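You operate a simulated robot arm through the tools that you are given. There is no shell and no other tool. Be economical: measure what you need, move in short steps, check, and stop when the job is done.

You run a simulated robot arm. Do the job below in one go: nothing can be reset, and whatever is moved stays where it is left.

## Task
Put the yellow card on the green board.

The check looks at the end state, three seconds after you hand in, the way a careful person would. Anything else that was tipped, shoved, dropped, spilled or broken makes it a failure.

## Robot
A 6-joint arm with a two-finger parallel gripper, fixed in place. Base frame: the origin is at the foot of the arm, x ahead of it, y to its left, z up; the work surface is at about z = 0. Lengths are in m, angles in degrees, forces in N, time in s.
With the tool pointing down near the work surface it reaches from about 0.14 to 0.58 m from the base axis. Its first joint turns from -66.0 to 66.0 degrees. Payload 2.1 kg.
The TCP is the grasp point between the finger pads, 0.03 m short of the fingertips. In the tool frame z runs along the fingers and y along their closing line. The gripper opens to 0.094 m. The fingers are 0.028 m wide and 0.01 m thick; the gripper's body (0.05 by 0.096 m) begins 0.055 m behind the TCP.
Orientation is that of the tool frame in the base frame, as a unit quaternion [w, x, y, z]. With the fingers straight down and closing along the base's y, the tool's x points along the base's -x, its y along +y and its z along -z.

## Interface
- The arm moves only by the tool arm_command. Its arguments are lists of equal length, an entry for each row: "delta_pos": the shift along the tool's x, y, z in m, a list of three; "spin": the turn about the tool's z in degrees; "claw": the gripper command, from -1 (shut) to 1 (fully open), values between in proportion. In form: {"delta_pos": [[x, y, z], ...], "spin": [spin, ...], "claw": [claw, ...]}. A call has 1 to 8 rows; each row is the pose to reach, as a shift and turn from the pose commanded when the call began, along the tool's axes at that moment. Each row takes 0.2 s and may step no farther than 0.05 m and 8.6 degrees from the row before; otherwise, or with a gripper value out of range, the whole call is refused. Where a pose cannot be reached the arm comes as near as it can. A force on the tool above 40 N (or 10 N above the force at the start of the call, whichever is more), or a blocked arm, ends the call early, and 0.2 s more pass. Each finger travels about 0.072 m/s and halts on what it meets, pressing with about 36 N; the grip force reading is that of the motor and also rises with nothing between the fingers. The clock runs only during rows and for 0.2 s after the last one: add rows that repeat a pose to give the fingers time. It gives the time, the measured TCP pose, the force on the tool (base axes), the opening and the grip force at its end, in the units of the frame above (readings bear some noise), and new pictures: "pictures" is both (left out), scene, wrist or none.
- Cameras (640 x 400 px; columns grow to the right, rows downward): "scene" is fixed at [0.0432, -0.3586, 0.4937]; the picture's right is [0.89, -0.46, 0.00], its down [-0.22, -0.42, -0.88] and it looks along [0.41, 0.78, -0.47] (base axes); focal length 309 px, centre (320, 200). "wrist" rides on the gripper at [-0.037, 0, -0.058] in the tool frame; the picture's right is [0.00, -1.00, 0.00], its down [0.97, 0.00, -0.24] and it looks along [0.24, 0.00, 0.97] (tool axes); focal length 218 px, centre (320, 200). There is no depth. A picture from a camera that has moved, and an enlarged one, comes with that camera's place and axes in the base frame and with its lens.
- zoom(camera, box): a new picture of the part [left, top, right, bottom] of that camera's present view, enlarged. It takes no simulated time.
- job_done(): hands the job in; it is judged then, once.

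Work in short steps. Places have to be worked out from the pictures, the camera data and where the tool is seen: move nearer, look again, correct. Check each grasp and each placing, and mend what went wrong. You have 90 turns and 170 pictures in all, those below and enlarged ones among them. Open the gripper and draw the arm clear of the work before you hand the job in, unless the task says otherwise; then end with one line.

The tools are called after ">>>" by a JSON object that holds its "fn" and its "kwargs". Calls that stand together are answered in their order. arm_command: Moves the arm, as the interface text tells. Its arguments: {"type":"object","properties":{"delta_pos":{"type":"array"},"spin":{"type":"array"},"claw":{"type":"array"},"pictures":{"type":"string","enum":["both","scene","wrist","none"]}},"required":["delta_pos","spin","claw"]} The other tools are called the same way: zoom (camera, box) takes an enlarged picture of a part of a camera's view; job_done () hands the job in.

At the start:

```text
time: 0.0
ee_pos: [0.2108, 0.1881, 0.2399]
orientation: [0.001, 0.0, 1.0, 0.0]
force: [-0.1, 0.1, -0.2]
grip_width: 0.0939
finger_force: 0.1
```

scene: 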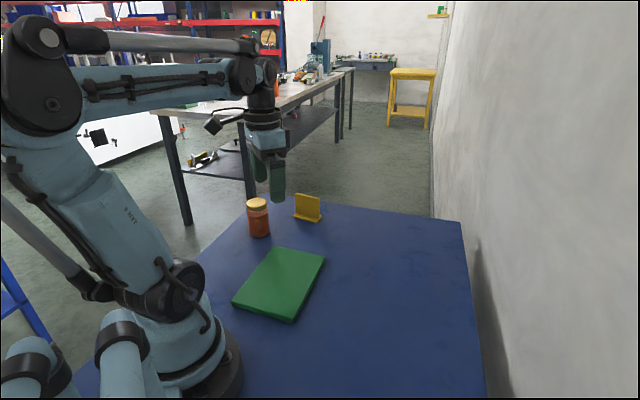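
wrist: 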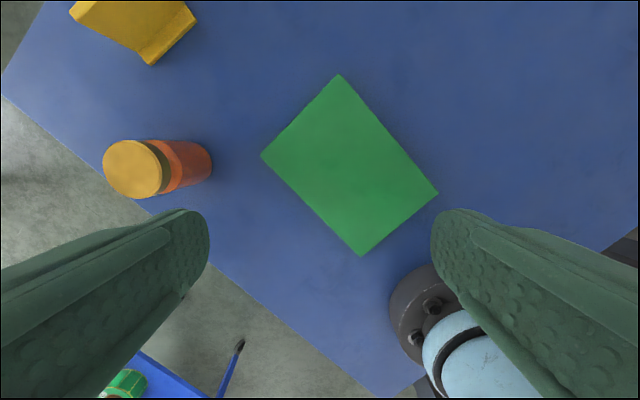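

The yellow item stands behind the jar; I'll zoom in on it in both views.

>>> {"fn": "zoom", "kwargs": {"camera": "scene", "box": [230, 180, 340, 250]}}

>>> {"fn": "zoom", "kwargs": {"camera": "wrist", "box": [40, 0, 360, 200]}}

```text
5.71 times, centred on (285, 215) of scene
camera zoom: at [0.0432, -0.3586, 0.4937], right [0.89, -0.46, 0.0], down [-0.22, -0.42, -0.88], along [0.41, 0.78, -0.47], focal length 1767 px, centre (520, 114)
```

zoom: 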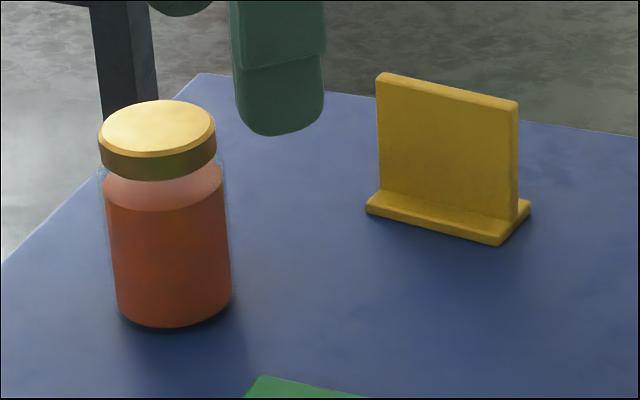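

```text
2.00 times, centred on (200, 100) of wrist
camera zoom: at [0.2478, 0.1886, 0.2995], right [0.0, -1.0, 0.0], down [-0.97, 0.0, 0.24], along [-0.24, 0.0, -0.97], focal length 436 px, centre (560, 400)
```

zoom: 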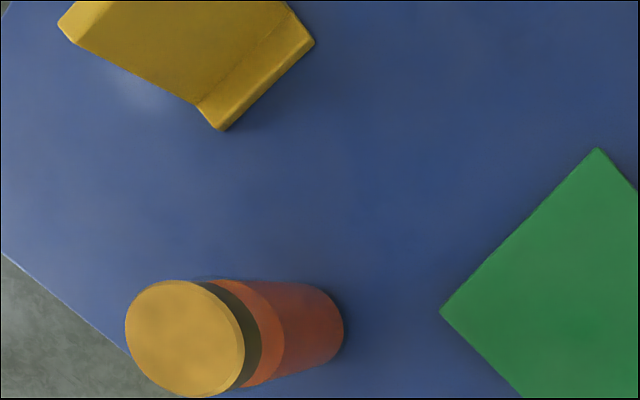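

The card is an upright plate on a foot, about 0.08 m long and centred near (0.388, 0.380), with its plate normal along about (0.8, 0.6). The board is centred near (0.214, 0.145). I'll move high toward the card, turning 53° so the fingers close across the plate, then look again.

>>> {"fn": "arm_command", "kwargs": {"delta_pos": [[-0.02, 0.022, 0], [-0.04, 0.044, 0], [-0.06, 0.066, 0.005], [-0.08, 0.088, 0.01], [-0.1, 0.11, 0.015], [-0.12, 0.132, 0.02], [-0.14, 0.154, 0.03], [-0.16, 0.175, 0.04]], "spin": [6.6, 13.2, 19.8, 26.4, 33, 39.6, 46.2, 53], "claw": [1, 1, 1, 1, 1, 1, 1, 1]}}

```text
time: 1.8
ee_pos: [0.3708, 0.3662, 0.1986]
orientation: [0.001, 0.448, 0.894, 0.0]
force: [0.5, -0.5, -0.3]
grip_width: 0.094
finger_force: 0.0
camera wrist: at [0.394, 0.3356, 0.2578], right [-0.8, -0.6, 0.0], down [-0.58, 0.78, 0.24], along [-0.14, 0.19, -0.97], focal length 218 px, centre (320, 200)
```

scene: 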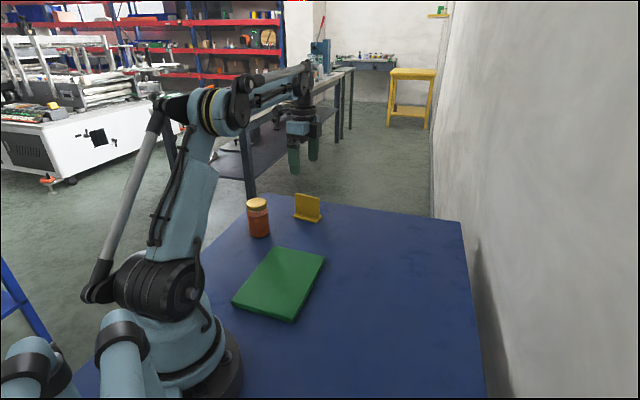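
wrist: 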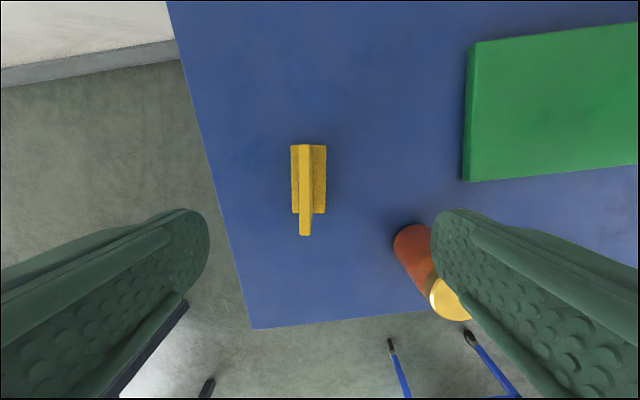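

The rotation is aligned: the plate (about 9 mm thick, top at z≈0.074) is offset about +0.013 m along tool y and +0.002 m along tool x. I'll shift, narrow the gripper a little to stay clear of the jar, and descend partway.

>>> {"fn": "arm_command", "kwargs": {"delta_pos": [[0.002, 0.013, 0], [0.002, 0.013, 0.03], [0.002, 0.013, 0.06], [0.002, 0.013, 0.08], [0.002, 0.013, 0.095], [0.002, 0.013, 0.095]], "spin": [0, 0, 0, 0, 0, 0], "claw": [0.3, 0.3, 0.3, 0.3, 0.3, 0.3]}}

```text
time: 3.2
ee_pos: [0.38, 0.3733, 0.1047]
orientation: [0.001, 0.446, 0.895, 0.001]
force: [0.4, -0.2, -0.4]
grip_width: 0.061
finger_force: 0.0
camera wrist: at [0.402, 0.3433, 0.1642], right [-0.8, -0.6, 0.0], down [-0.58, 0.77, 0.24], along [-0.14, 0.19, -0.97], focal length 218 px, centre (320, 200)
```

scene: 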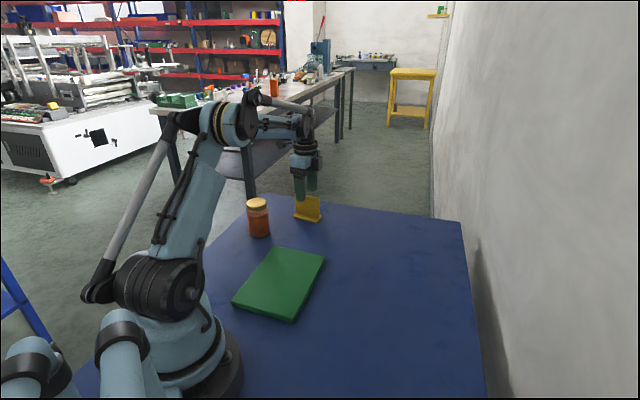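
wrist: 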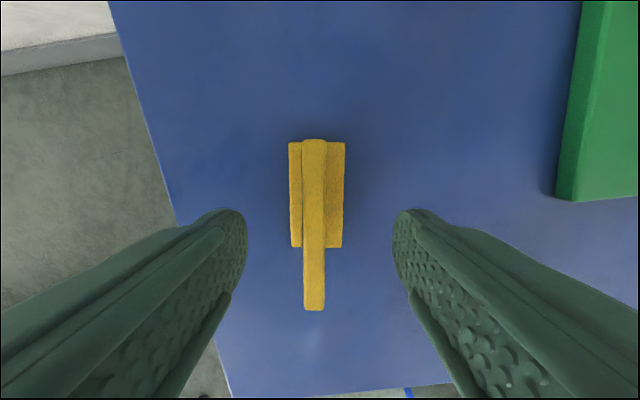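

The plate is centred between the fingers to within 2–3 mm. I'll descend to TCP z≈0.052, with fingertips just above the foot, keeping the fingers open.

>>> {"fn": "arm_command", "kwargs": {"delta_pos": [[0, 0.0025, 0.02], [0, 0.0025, 0.04], [0, 0.0025, 0.052], [0, 0.0025, 0.052]], "spin": [0, 0, 0, 0], "claw": [0.3, 0.3, 0.3, 0.3]}}

>>> {"fn": "zoom", "kwargs": {"camera": "scene", "box": [250, 140, 360, 240]}}

```text
time: 4.2
ee_pos: [0.3816, 0.3761, 0.0532]
orientation: [0.0, 0.446, 0.895, 0.001]
force: [0.5, -0.5, 0.4]
grip_width: 0.0612
finger_force: 0.0
camera wrist: at [0.4037, 0.3453, 0.1125], right [-0.8, -0.6, 0.0], down [-0.58, 0.77, 0.24], along [-0.14, 0.19, -0.97], focal length 218 px, centre (320, 200)
```

scene: 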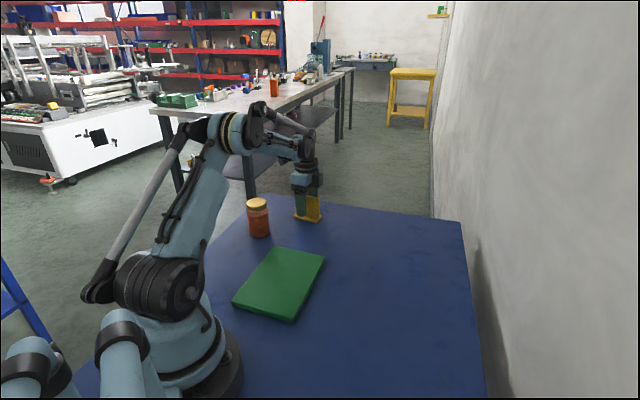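
wrist: 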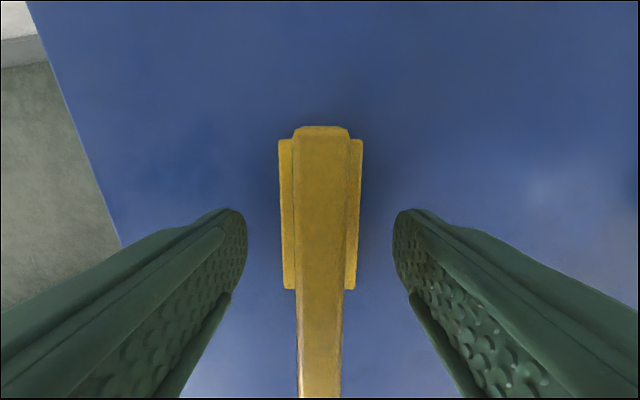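

```text
4.00 times, centred on (305, 190) of scene
camera zoom: at [0.0432, -0.3586, 0.4937], right [0.89, -0.46, 0.0], down [-0.22, -0.42, -0.88], along [0.41, 0.78, -0.47], focal length 1237 px, centre (380, 240)
```

zoom: 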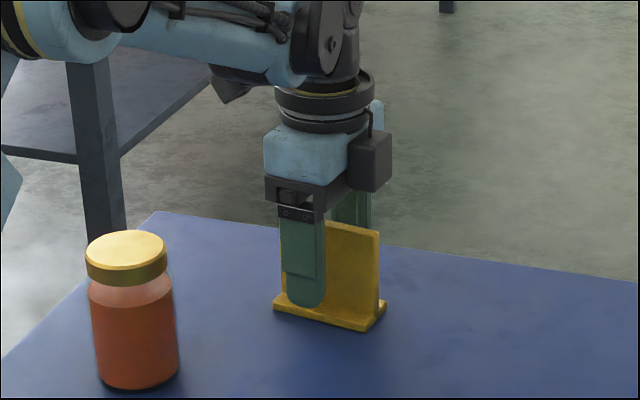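

The fingers straddle the plate centrally and clear the foot, so I'll close.

>>> {"fn": "arm_command", "kwargs": {"delta_pos": [[0, 0, 0], [0, 0, 0], [0, 0, 0], [0, 0, 0], [0, 0, 0]], "spin": [0, 0, 0, 0, 0], "claw": [-1, -1, -1, -1, -1], "pictures": "wrist"}}

```text
time: 5.4
ee_pos: [0.3826, 0.375, 0.054]
orientation: [0.001, 0.445, 0.895, 0.001]
force: [-0.3, 0.5, -0.4]
grip_width: 0.0135
finger_force: 35.2
camera wrist: at [0.4037, 0.3454, 0.1128], right [-0.8, -0.6, 0.0], down [-0.58, 0.77, 0.24], along [-0.14, 0.19, -0.97], focal length 218 px, centre (320, 200)
```

wrist: 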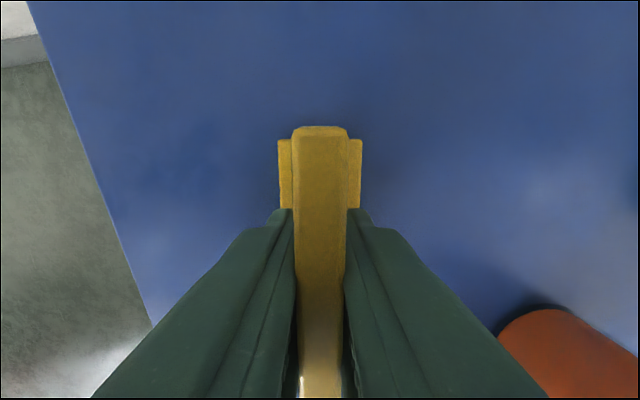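

The plate is gripped at 13.5 mm. I'll lift straight up.

>>> {"fn": "arm_command", "kwargs": {"delta_pos": [[0, 0, -0.015], [0, 0, -0.04], [0, 0, -0.07], [0, 0, -0.1], [0, 0, -0.12], [0, 0, -0.12]], "spin": [0, 0, 0, 0, 0, 0], "claw": [-1, -1, -1, -1, -1, -1]}}

```text
time: 6.8
ee_pos: [0.3817, 0.3749, 0.1746]
orientation: [0.0, 0.446, 0.895, 0.001]
force: [-0.4, 0.9, 0.0]
grip_width: 0.0136
finger_force: 36.0
camera wrist: at [0.4035, 0.3459, 0.2333], right [-0.8, -0.6, 0.0], down [-0.58, 0.77, 0.24], along [-0.14, 0.19, -0.97], focal length 218 px, centre (320, 200)
```

scene: 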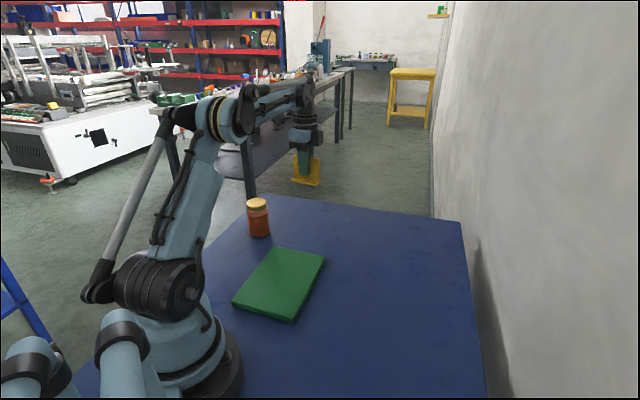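
wrist: 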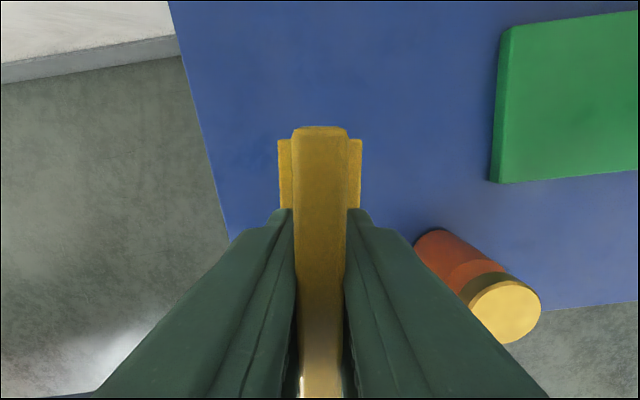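

The card is held level. I'll carry it at this height over the board centre, near (0.22, 0.15), passing well clear of the jar.

>>> {"fn": "arm_command", "kwargs": {"delta_pos": [[-0.01, -0.032, 0], [-0.021, -0.066, 0], [-0.032, -0.1, 0], [-0.043, -0.135, 0], [-0.054, -0.17, 0], [-0.065, -0.205, 0], [-0.076, -0.24, 0], [-0.083, -0.265, 0]], "spin": [0, 0, 0, 0, 0, 0, 0, 0], "claw": [-1, -1, -1, -1, -1, -1, -1, -1]}}

>>> {"fn": "zoom", "kwargs": {"camera": "scene", "box": [200, 180, 360, 340]}}

```text
time: 8.6
ee_pos: [0.2195, 0.1506, 0.172]
orientation: [0.001, 0.445, 0.896, 0.002]
force: [-0.2, -1.0, -0.5]
grip_width: 0.0135
finger_force: 36.1
camera wrist: at [0.2421, 0.121, 0.231], right [-0.8, -0.6, 0.0], down [-0.59, 0.77, 0.24], along [-0.14, 0.19, -0.97], focal length 218 px, centre (320, 200)
```

scene: 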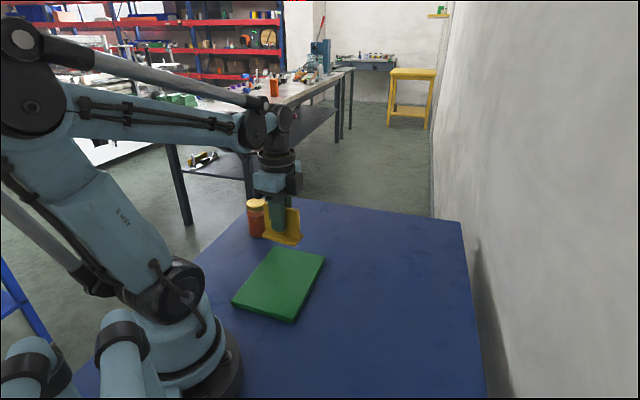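
wrist: 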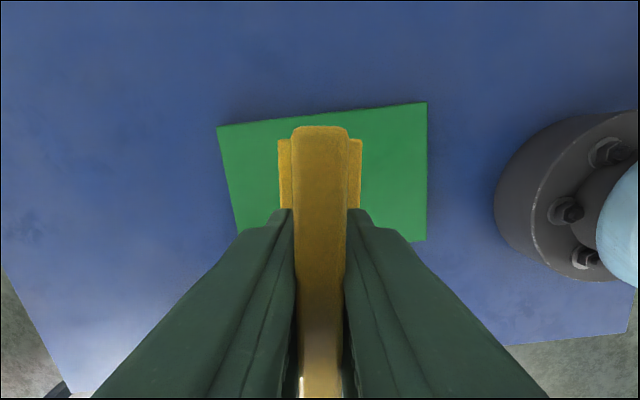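

```text
2.50 times, centred on (280, 260) of scene
camera zoom: at [0.0432, -0.3586, 0.4937], right [0.89, -0.46, 0.0], down [-0.22, -0.42, -0.88], along [0.41, 0.78, -0.47], focal length 773 px, centre (420, 50)
```

zoom: 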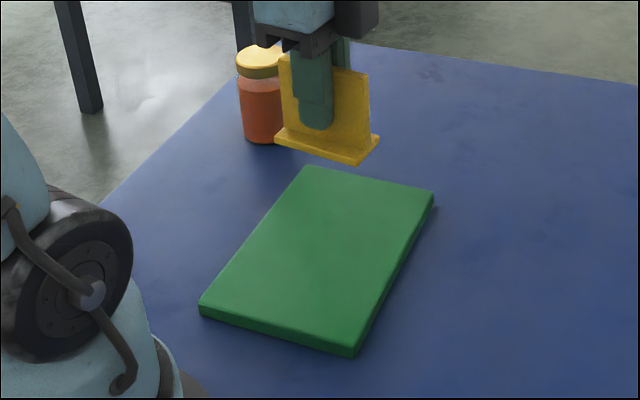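

The board centre is about 9 mm toward −tool y and 4 mm toward +tool x from the card. I'll correct and descend to TCP z≈0.085, which puts the foot at about 0.03 m against a board top of about 0.015 m.

>>> {"fn": "arm_command", "kwargs": {"delta_pos": [[0.004, -0.009, 0.01], [0.004, -0.009, 0.03], [0.004, -0.009, 0.05], [0.004, -0.009, 0.07], [0.004, -0.009, 0.085], [0.004, -0.009, 0.085]], "spin": [0, 0, 0, 0, 0, 0], "claw": [-1, -1, -1, -1, -1, -1]}}

>>> {"fn": "zoom", "kwargs": {"camera": "scene", "box": [220, 210, 340, 330]}}

```text
time: 10.0
ee_pos: [0.2105, 0.1472, 0.0873]
orientation: [0.001, 0.446, 0.895, 0.002]
force: [-1.5, -0.3, -0.2]
grip_width: 0.0133
finger_force: 35.6
camera wrist: at [0.2328, 0.1169, 0.1462], right [-0.8, -0.6, 0.0], down [-0.58, 0.77, 0.24], along [-0.14, 0.19, -0.97], focal length 218 px, centre (320, 200)
```

scene: 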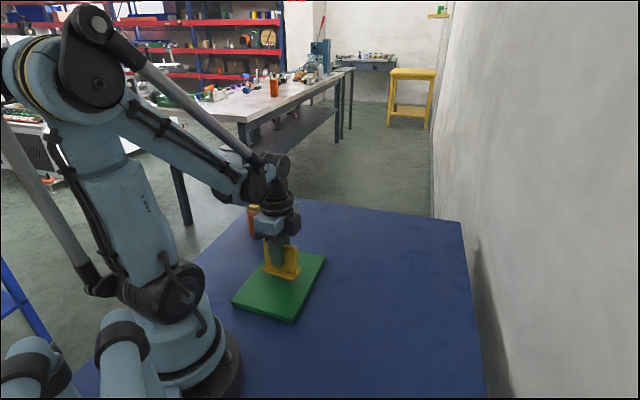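
wrist: 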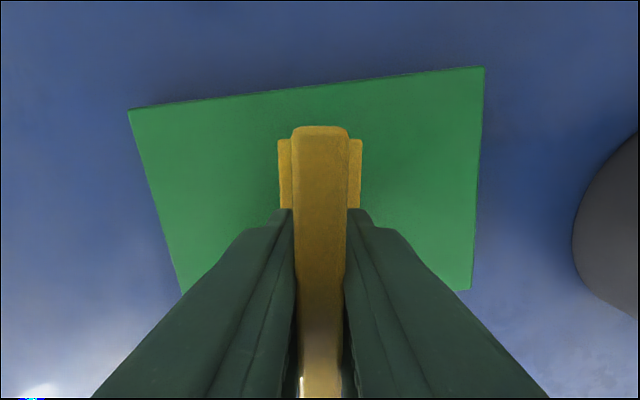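

```text
3.33 times, centred on (280, 270) of scene
camera zoom: at [0.0432, -0.3586, 0.4937], right [0.89, -0.46, 0.0], down [-0.22, -0.42, -0.88], along [0.41, 0.78, -0.47], focal length 1031 px, centre (453, -33)
```

zoom: 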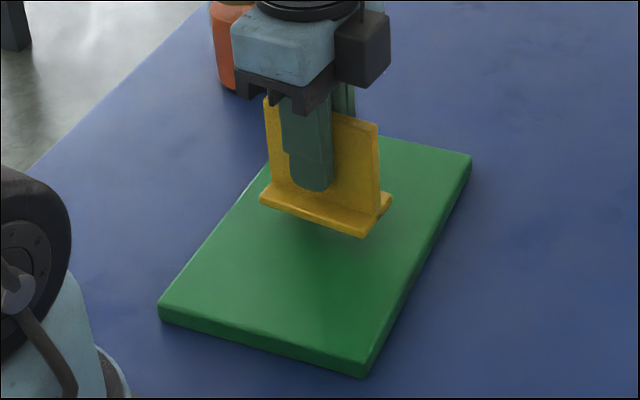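

It is centred over the board. I'll descend gently while watching the force.

>>> {"fn": "arm_command", "kwargs": {"delta_pos": [[0, 0, 0.006], [0, 0, 0.011], [0, 0, 0.015], [0, 0, 0.015]], "spin": [0, 0, 0, 0], "claw": [-1, -1, -1, -1], "pictures": "none"}}

>>> {"fn": "zoom", "kwargs": {"camera": "scene", "box": [240, 240, 320, 300]}}

```text
time: 11.0
ee_pos: [0.2118, 0.1452, 0.0723]
orientation: [0.001, 0.446, 0.895, 0.001]
force: [-0.8, -0.3, -0.1]
grip_width: 0.0136
finger_force: 35.6
```

```text
6.67 times, centred on (280, 270) of scene
camera zoom: at [0.0432, -0.3586, 0.4937], right [0.89, -0.46, 0.0], down [-0.22, -0.42, -0.88], along [0.41, 0.78, -0.47], focal length 2062 px, centre (587, -267)
```

zoom: 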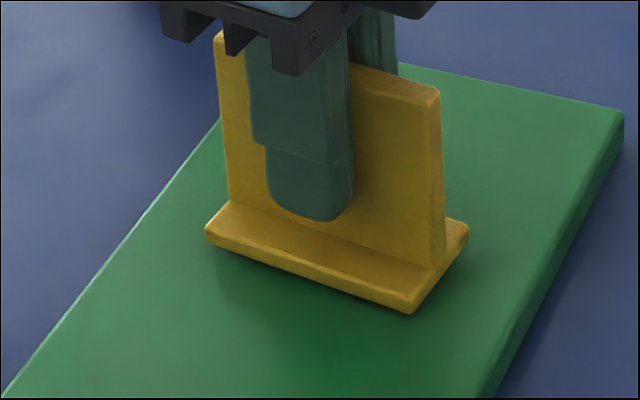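

There's no contact yet, so I'll continue down in 2 mm steps.

>>> {"fn": "arm_command", "kwargs": {"delta_pos": [[0, 0, 0.002], [0, 0, 0.003], [0, 0, 0.003]], "spin": [0, 0, 0], "claw": [-1, -1, -1], "pictures": "none"}}

```text
time: 11.8
ee_pos: [0.2114, 0.1466, 0.07]
orientation: [0.0, 0.447, 0.895, 0.0]
force: [0.0, 0.6, -0.5]
grip_width: 0.0135
finger_force: 35.7
```

Still free; another 2 mm.

>>> {"fn": "arm_command", "kwargs": {"delta_pos": [[0, 0, 0.001], [0, 0, 0.002], [0, 0, 0.002]], "spin": [0, 0, 0], "claw": [-1, -1, -1], "pictures": "none"}}

>>> {"fn": "zoom", "kwargs": {"camera": "scene", "box": [240, 240, 320, 300]}}

```text
time: 12.6
ee_pos: [0.2111, 0.147, 0.0681]
orientation: [0.0, 0.445, 0.895, 0.001]
force: [-1.4, -1.9, 30.7]
grip_width: 0.0135
finger_force: 35.6
```

```text
6.67 times, centred on (280, 270) of scene
camera zoom: at [0.0431, -0.3586, 0.4937], right [0.89, -0.46, 0.0], down [-0.22, -0.42, -0.88], along [0.41, 0.78, -0.47], focal length 2062 px, centre (587, -267)
```

zoom: 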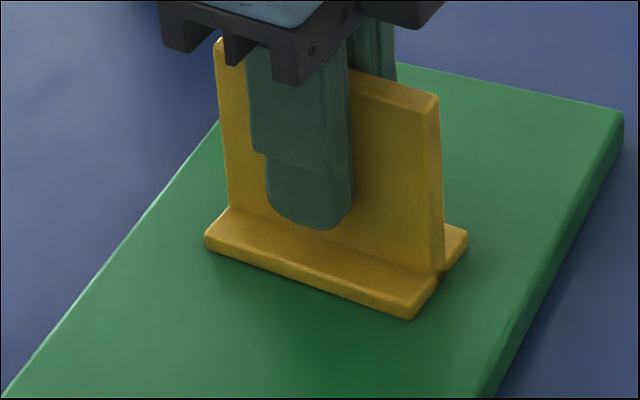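

Contact is made (30 N up). I'll ease back 1 mm to relieve the load, then open moderately.

>>> {"fn": "arm_command", "kwargs": {"delta_pos": [[0, 0, -0.001], [0, 0, -0.001], [0, 0, -0.001], [0, 0, -0.001], [0, 0, -0.001], [0, 0, -0.001]], "spin": [0, 0, 0, 0, 0, 0], "claw": [-1, -1, -0.4, 0, 0.2, 0.2]}}

```text
time: 14.0
ee_pos: [0.21, 0.1457, 0.069]
orientation: [0.001, 0.446, 0.895, 0.0]
force: [0.3, 0.5, 0.0]
grip_width: 0.0562
finger_force: 0.0
camera wrist: at [0.2333, 0.1167, 0.1278], right [-0.8, -0.6, 0.0], down [-0.58, 0.77, 0.24], along [-0.14, 0.19, -0.97], focal length 218 px, centre (320, 200)
```

scene: 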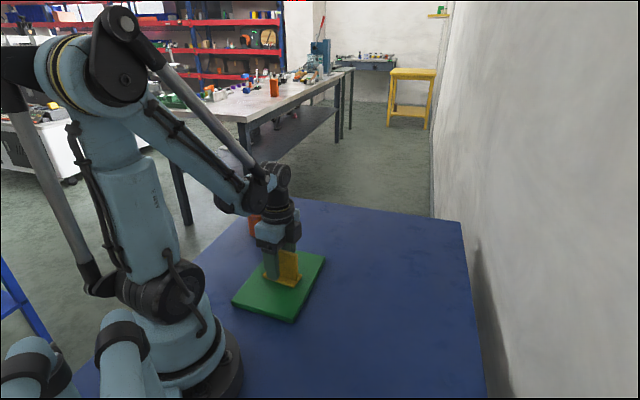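
wrist: 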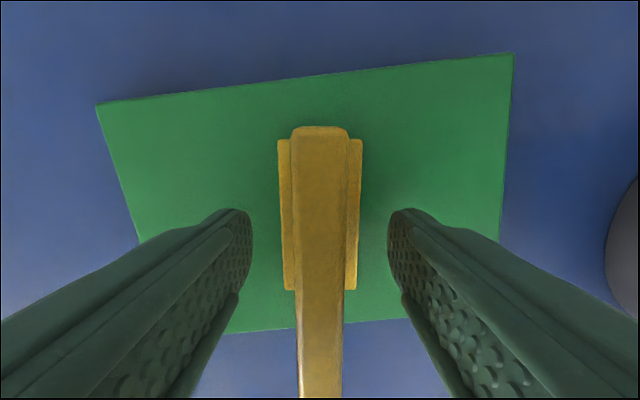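

The card stands on the board and both fingers are clear of it. I'll raise the arm straight up.

>>> {"fn": "arm_command", "kwargs": {"delta_pos": [[0, 0, -0.02], [0, 0, -0.05], [0, 0, -0.09], [0, 0, -0.13], [0, 0, -0.16], [0, 0, -0.16]], "spin": [0, 0, 0, 0, 0, 0], "claw": [0.2, 0.2, 0.2, 0.6, 1, 1]}}

>>> {"fn": "zoom", "kwargs": {"camera": "scene", "box": [200, 180, 360, 340]}}

```text
time: 15.4
ee_pos: [0.2112, 0.1465, 0.2297]
orientation: [-0.001, 0.446, 0.895, 0.001]
force: [-0.4, -0.2, 0.1]
grip_width: 0.0939
finger_force: 0.1
camera wrist: at [0.2329, 0.1171, 0.2899], right [-0.8, -0.6, 0.0], down [-0.58, 0.77, 0.24], along [-0.14, 0.19, -0.97], focal length 218 px, centre (320, 200)
```

scene: 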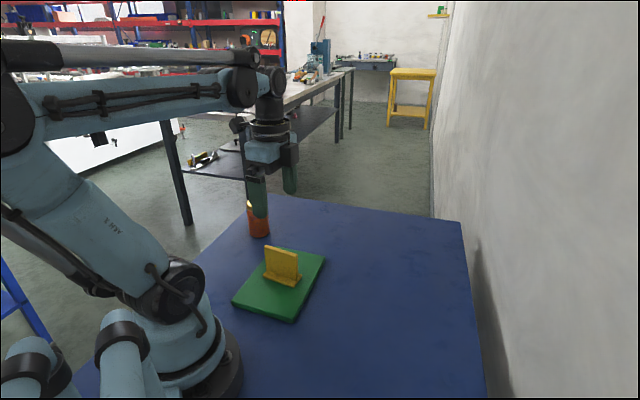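
wrist: 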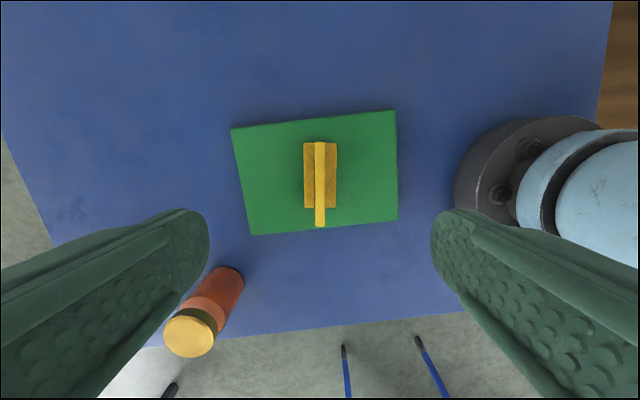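

```text
2.50 times, centred on (280, 260) of scene
camera zoom: at [0.0432, -0.3586, 0.4937], right [0.89, -0.46, 0.0], down [-0.22, -0.42, -0.88], along [0.41, 0.78, -0.47], focal length 773 px, centre (420, 50)
```

zoom: 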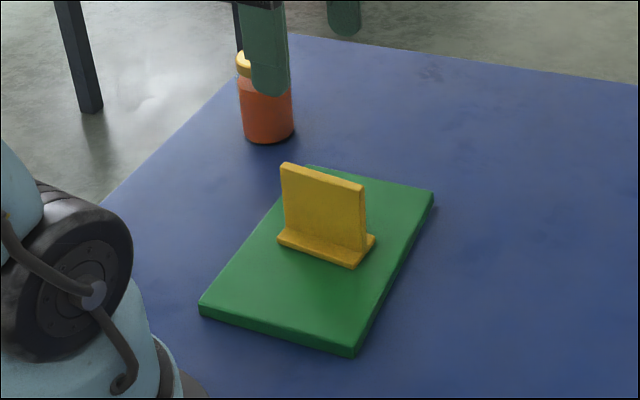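

The card stands upright in the middle of the board, the jar hasn't moved, and the arm is clear with the gripper open, so I'm handing in.

>>> {"fn": "job_done", "kwargs": {}}

```text
The job is handed in.
```

The yellow card is standing upright in the middle of the green board; the jar was not touched, and the arm is clear with its gripper open.
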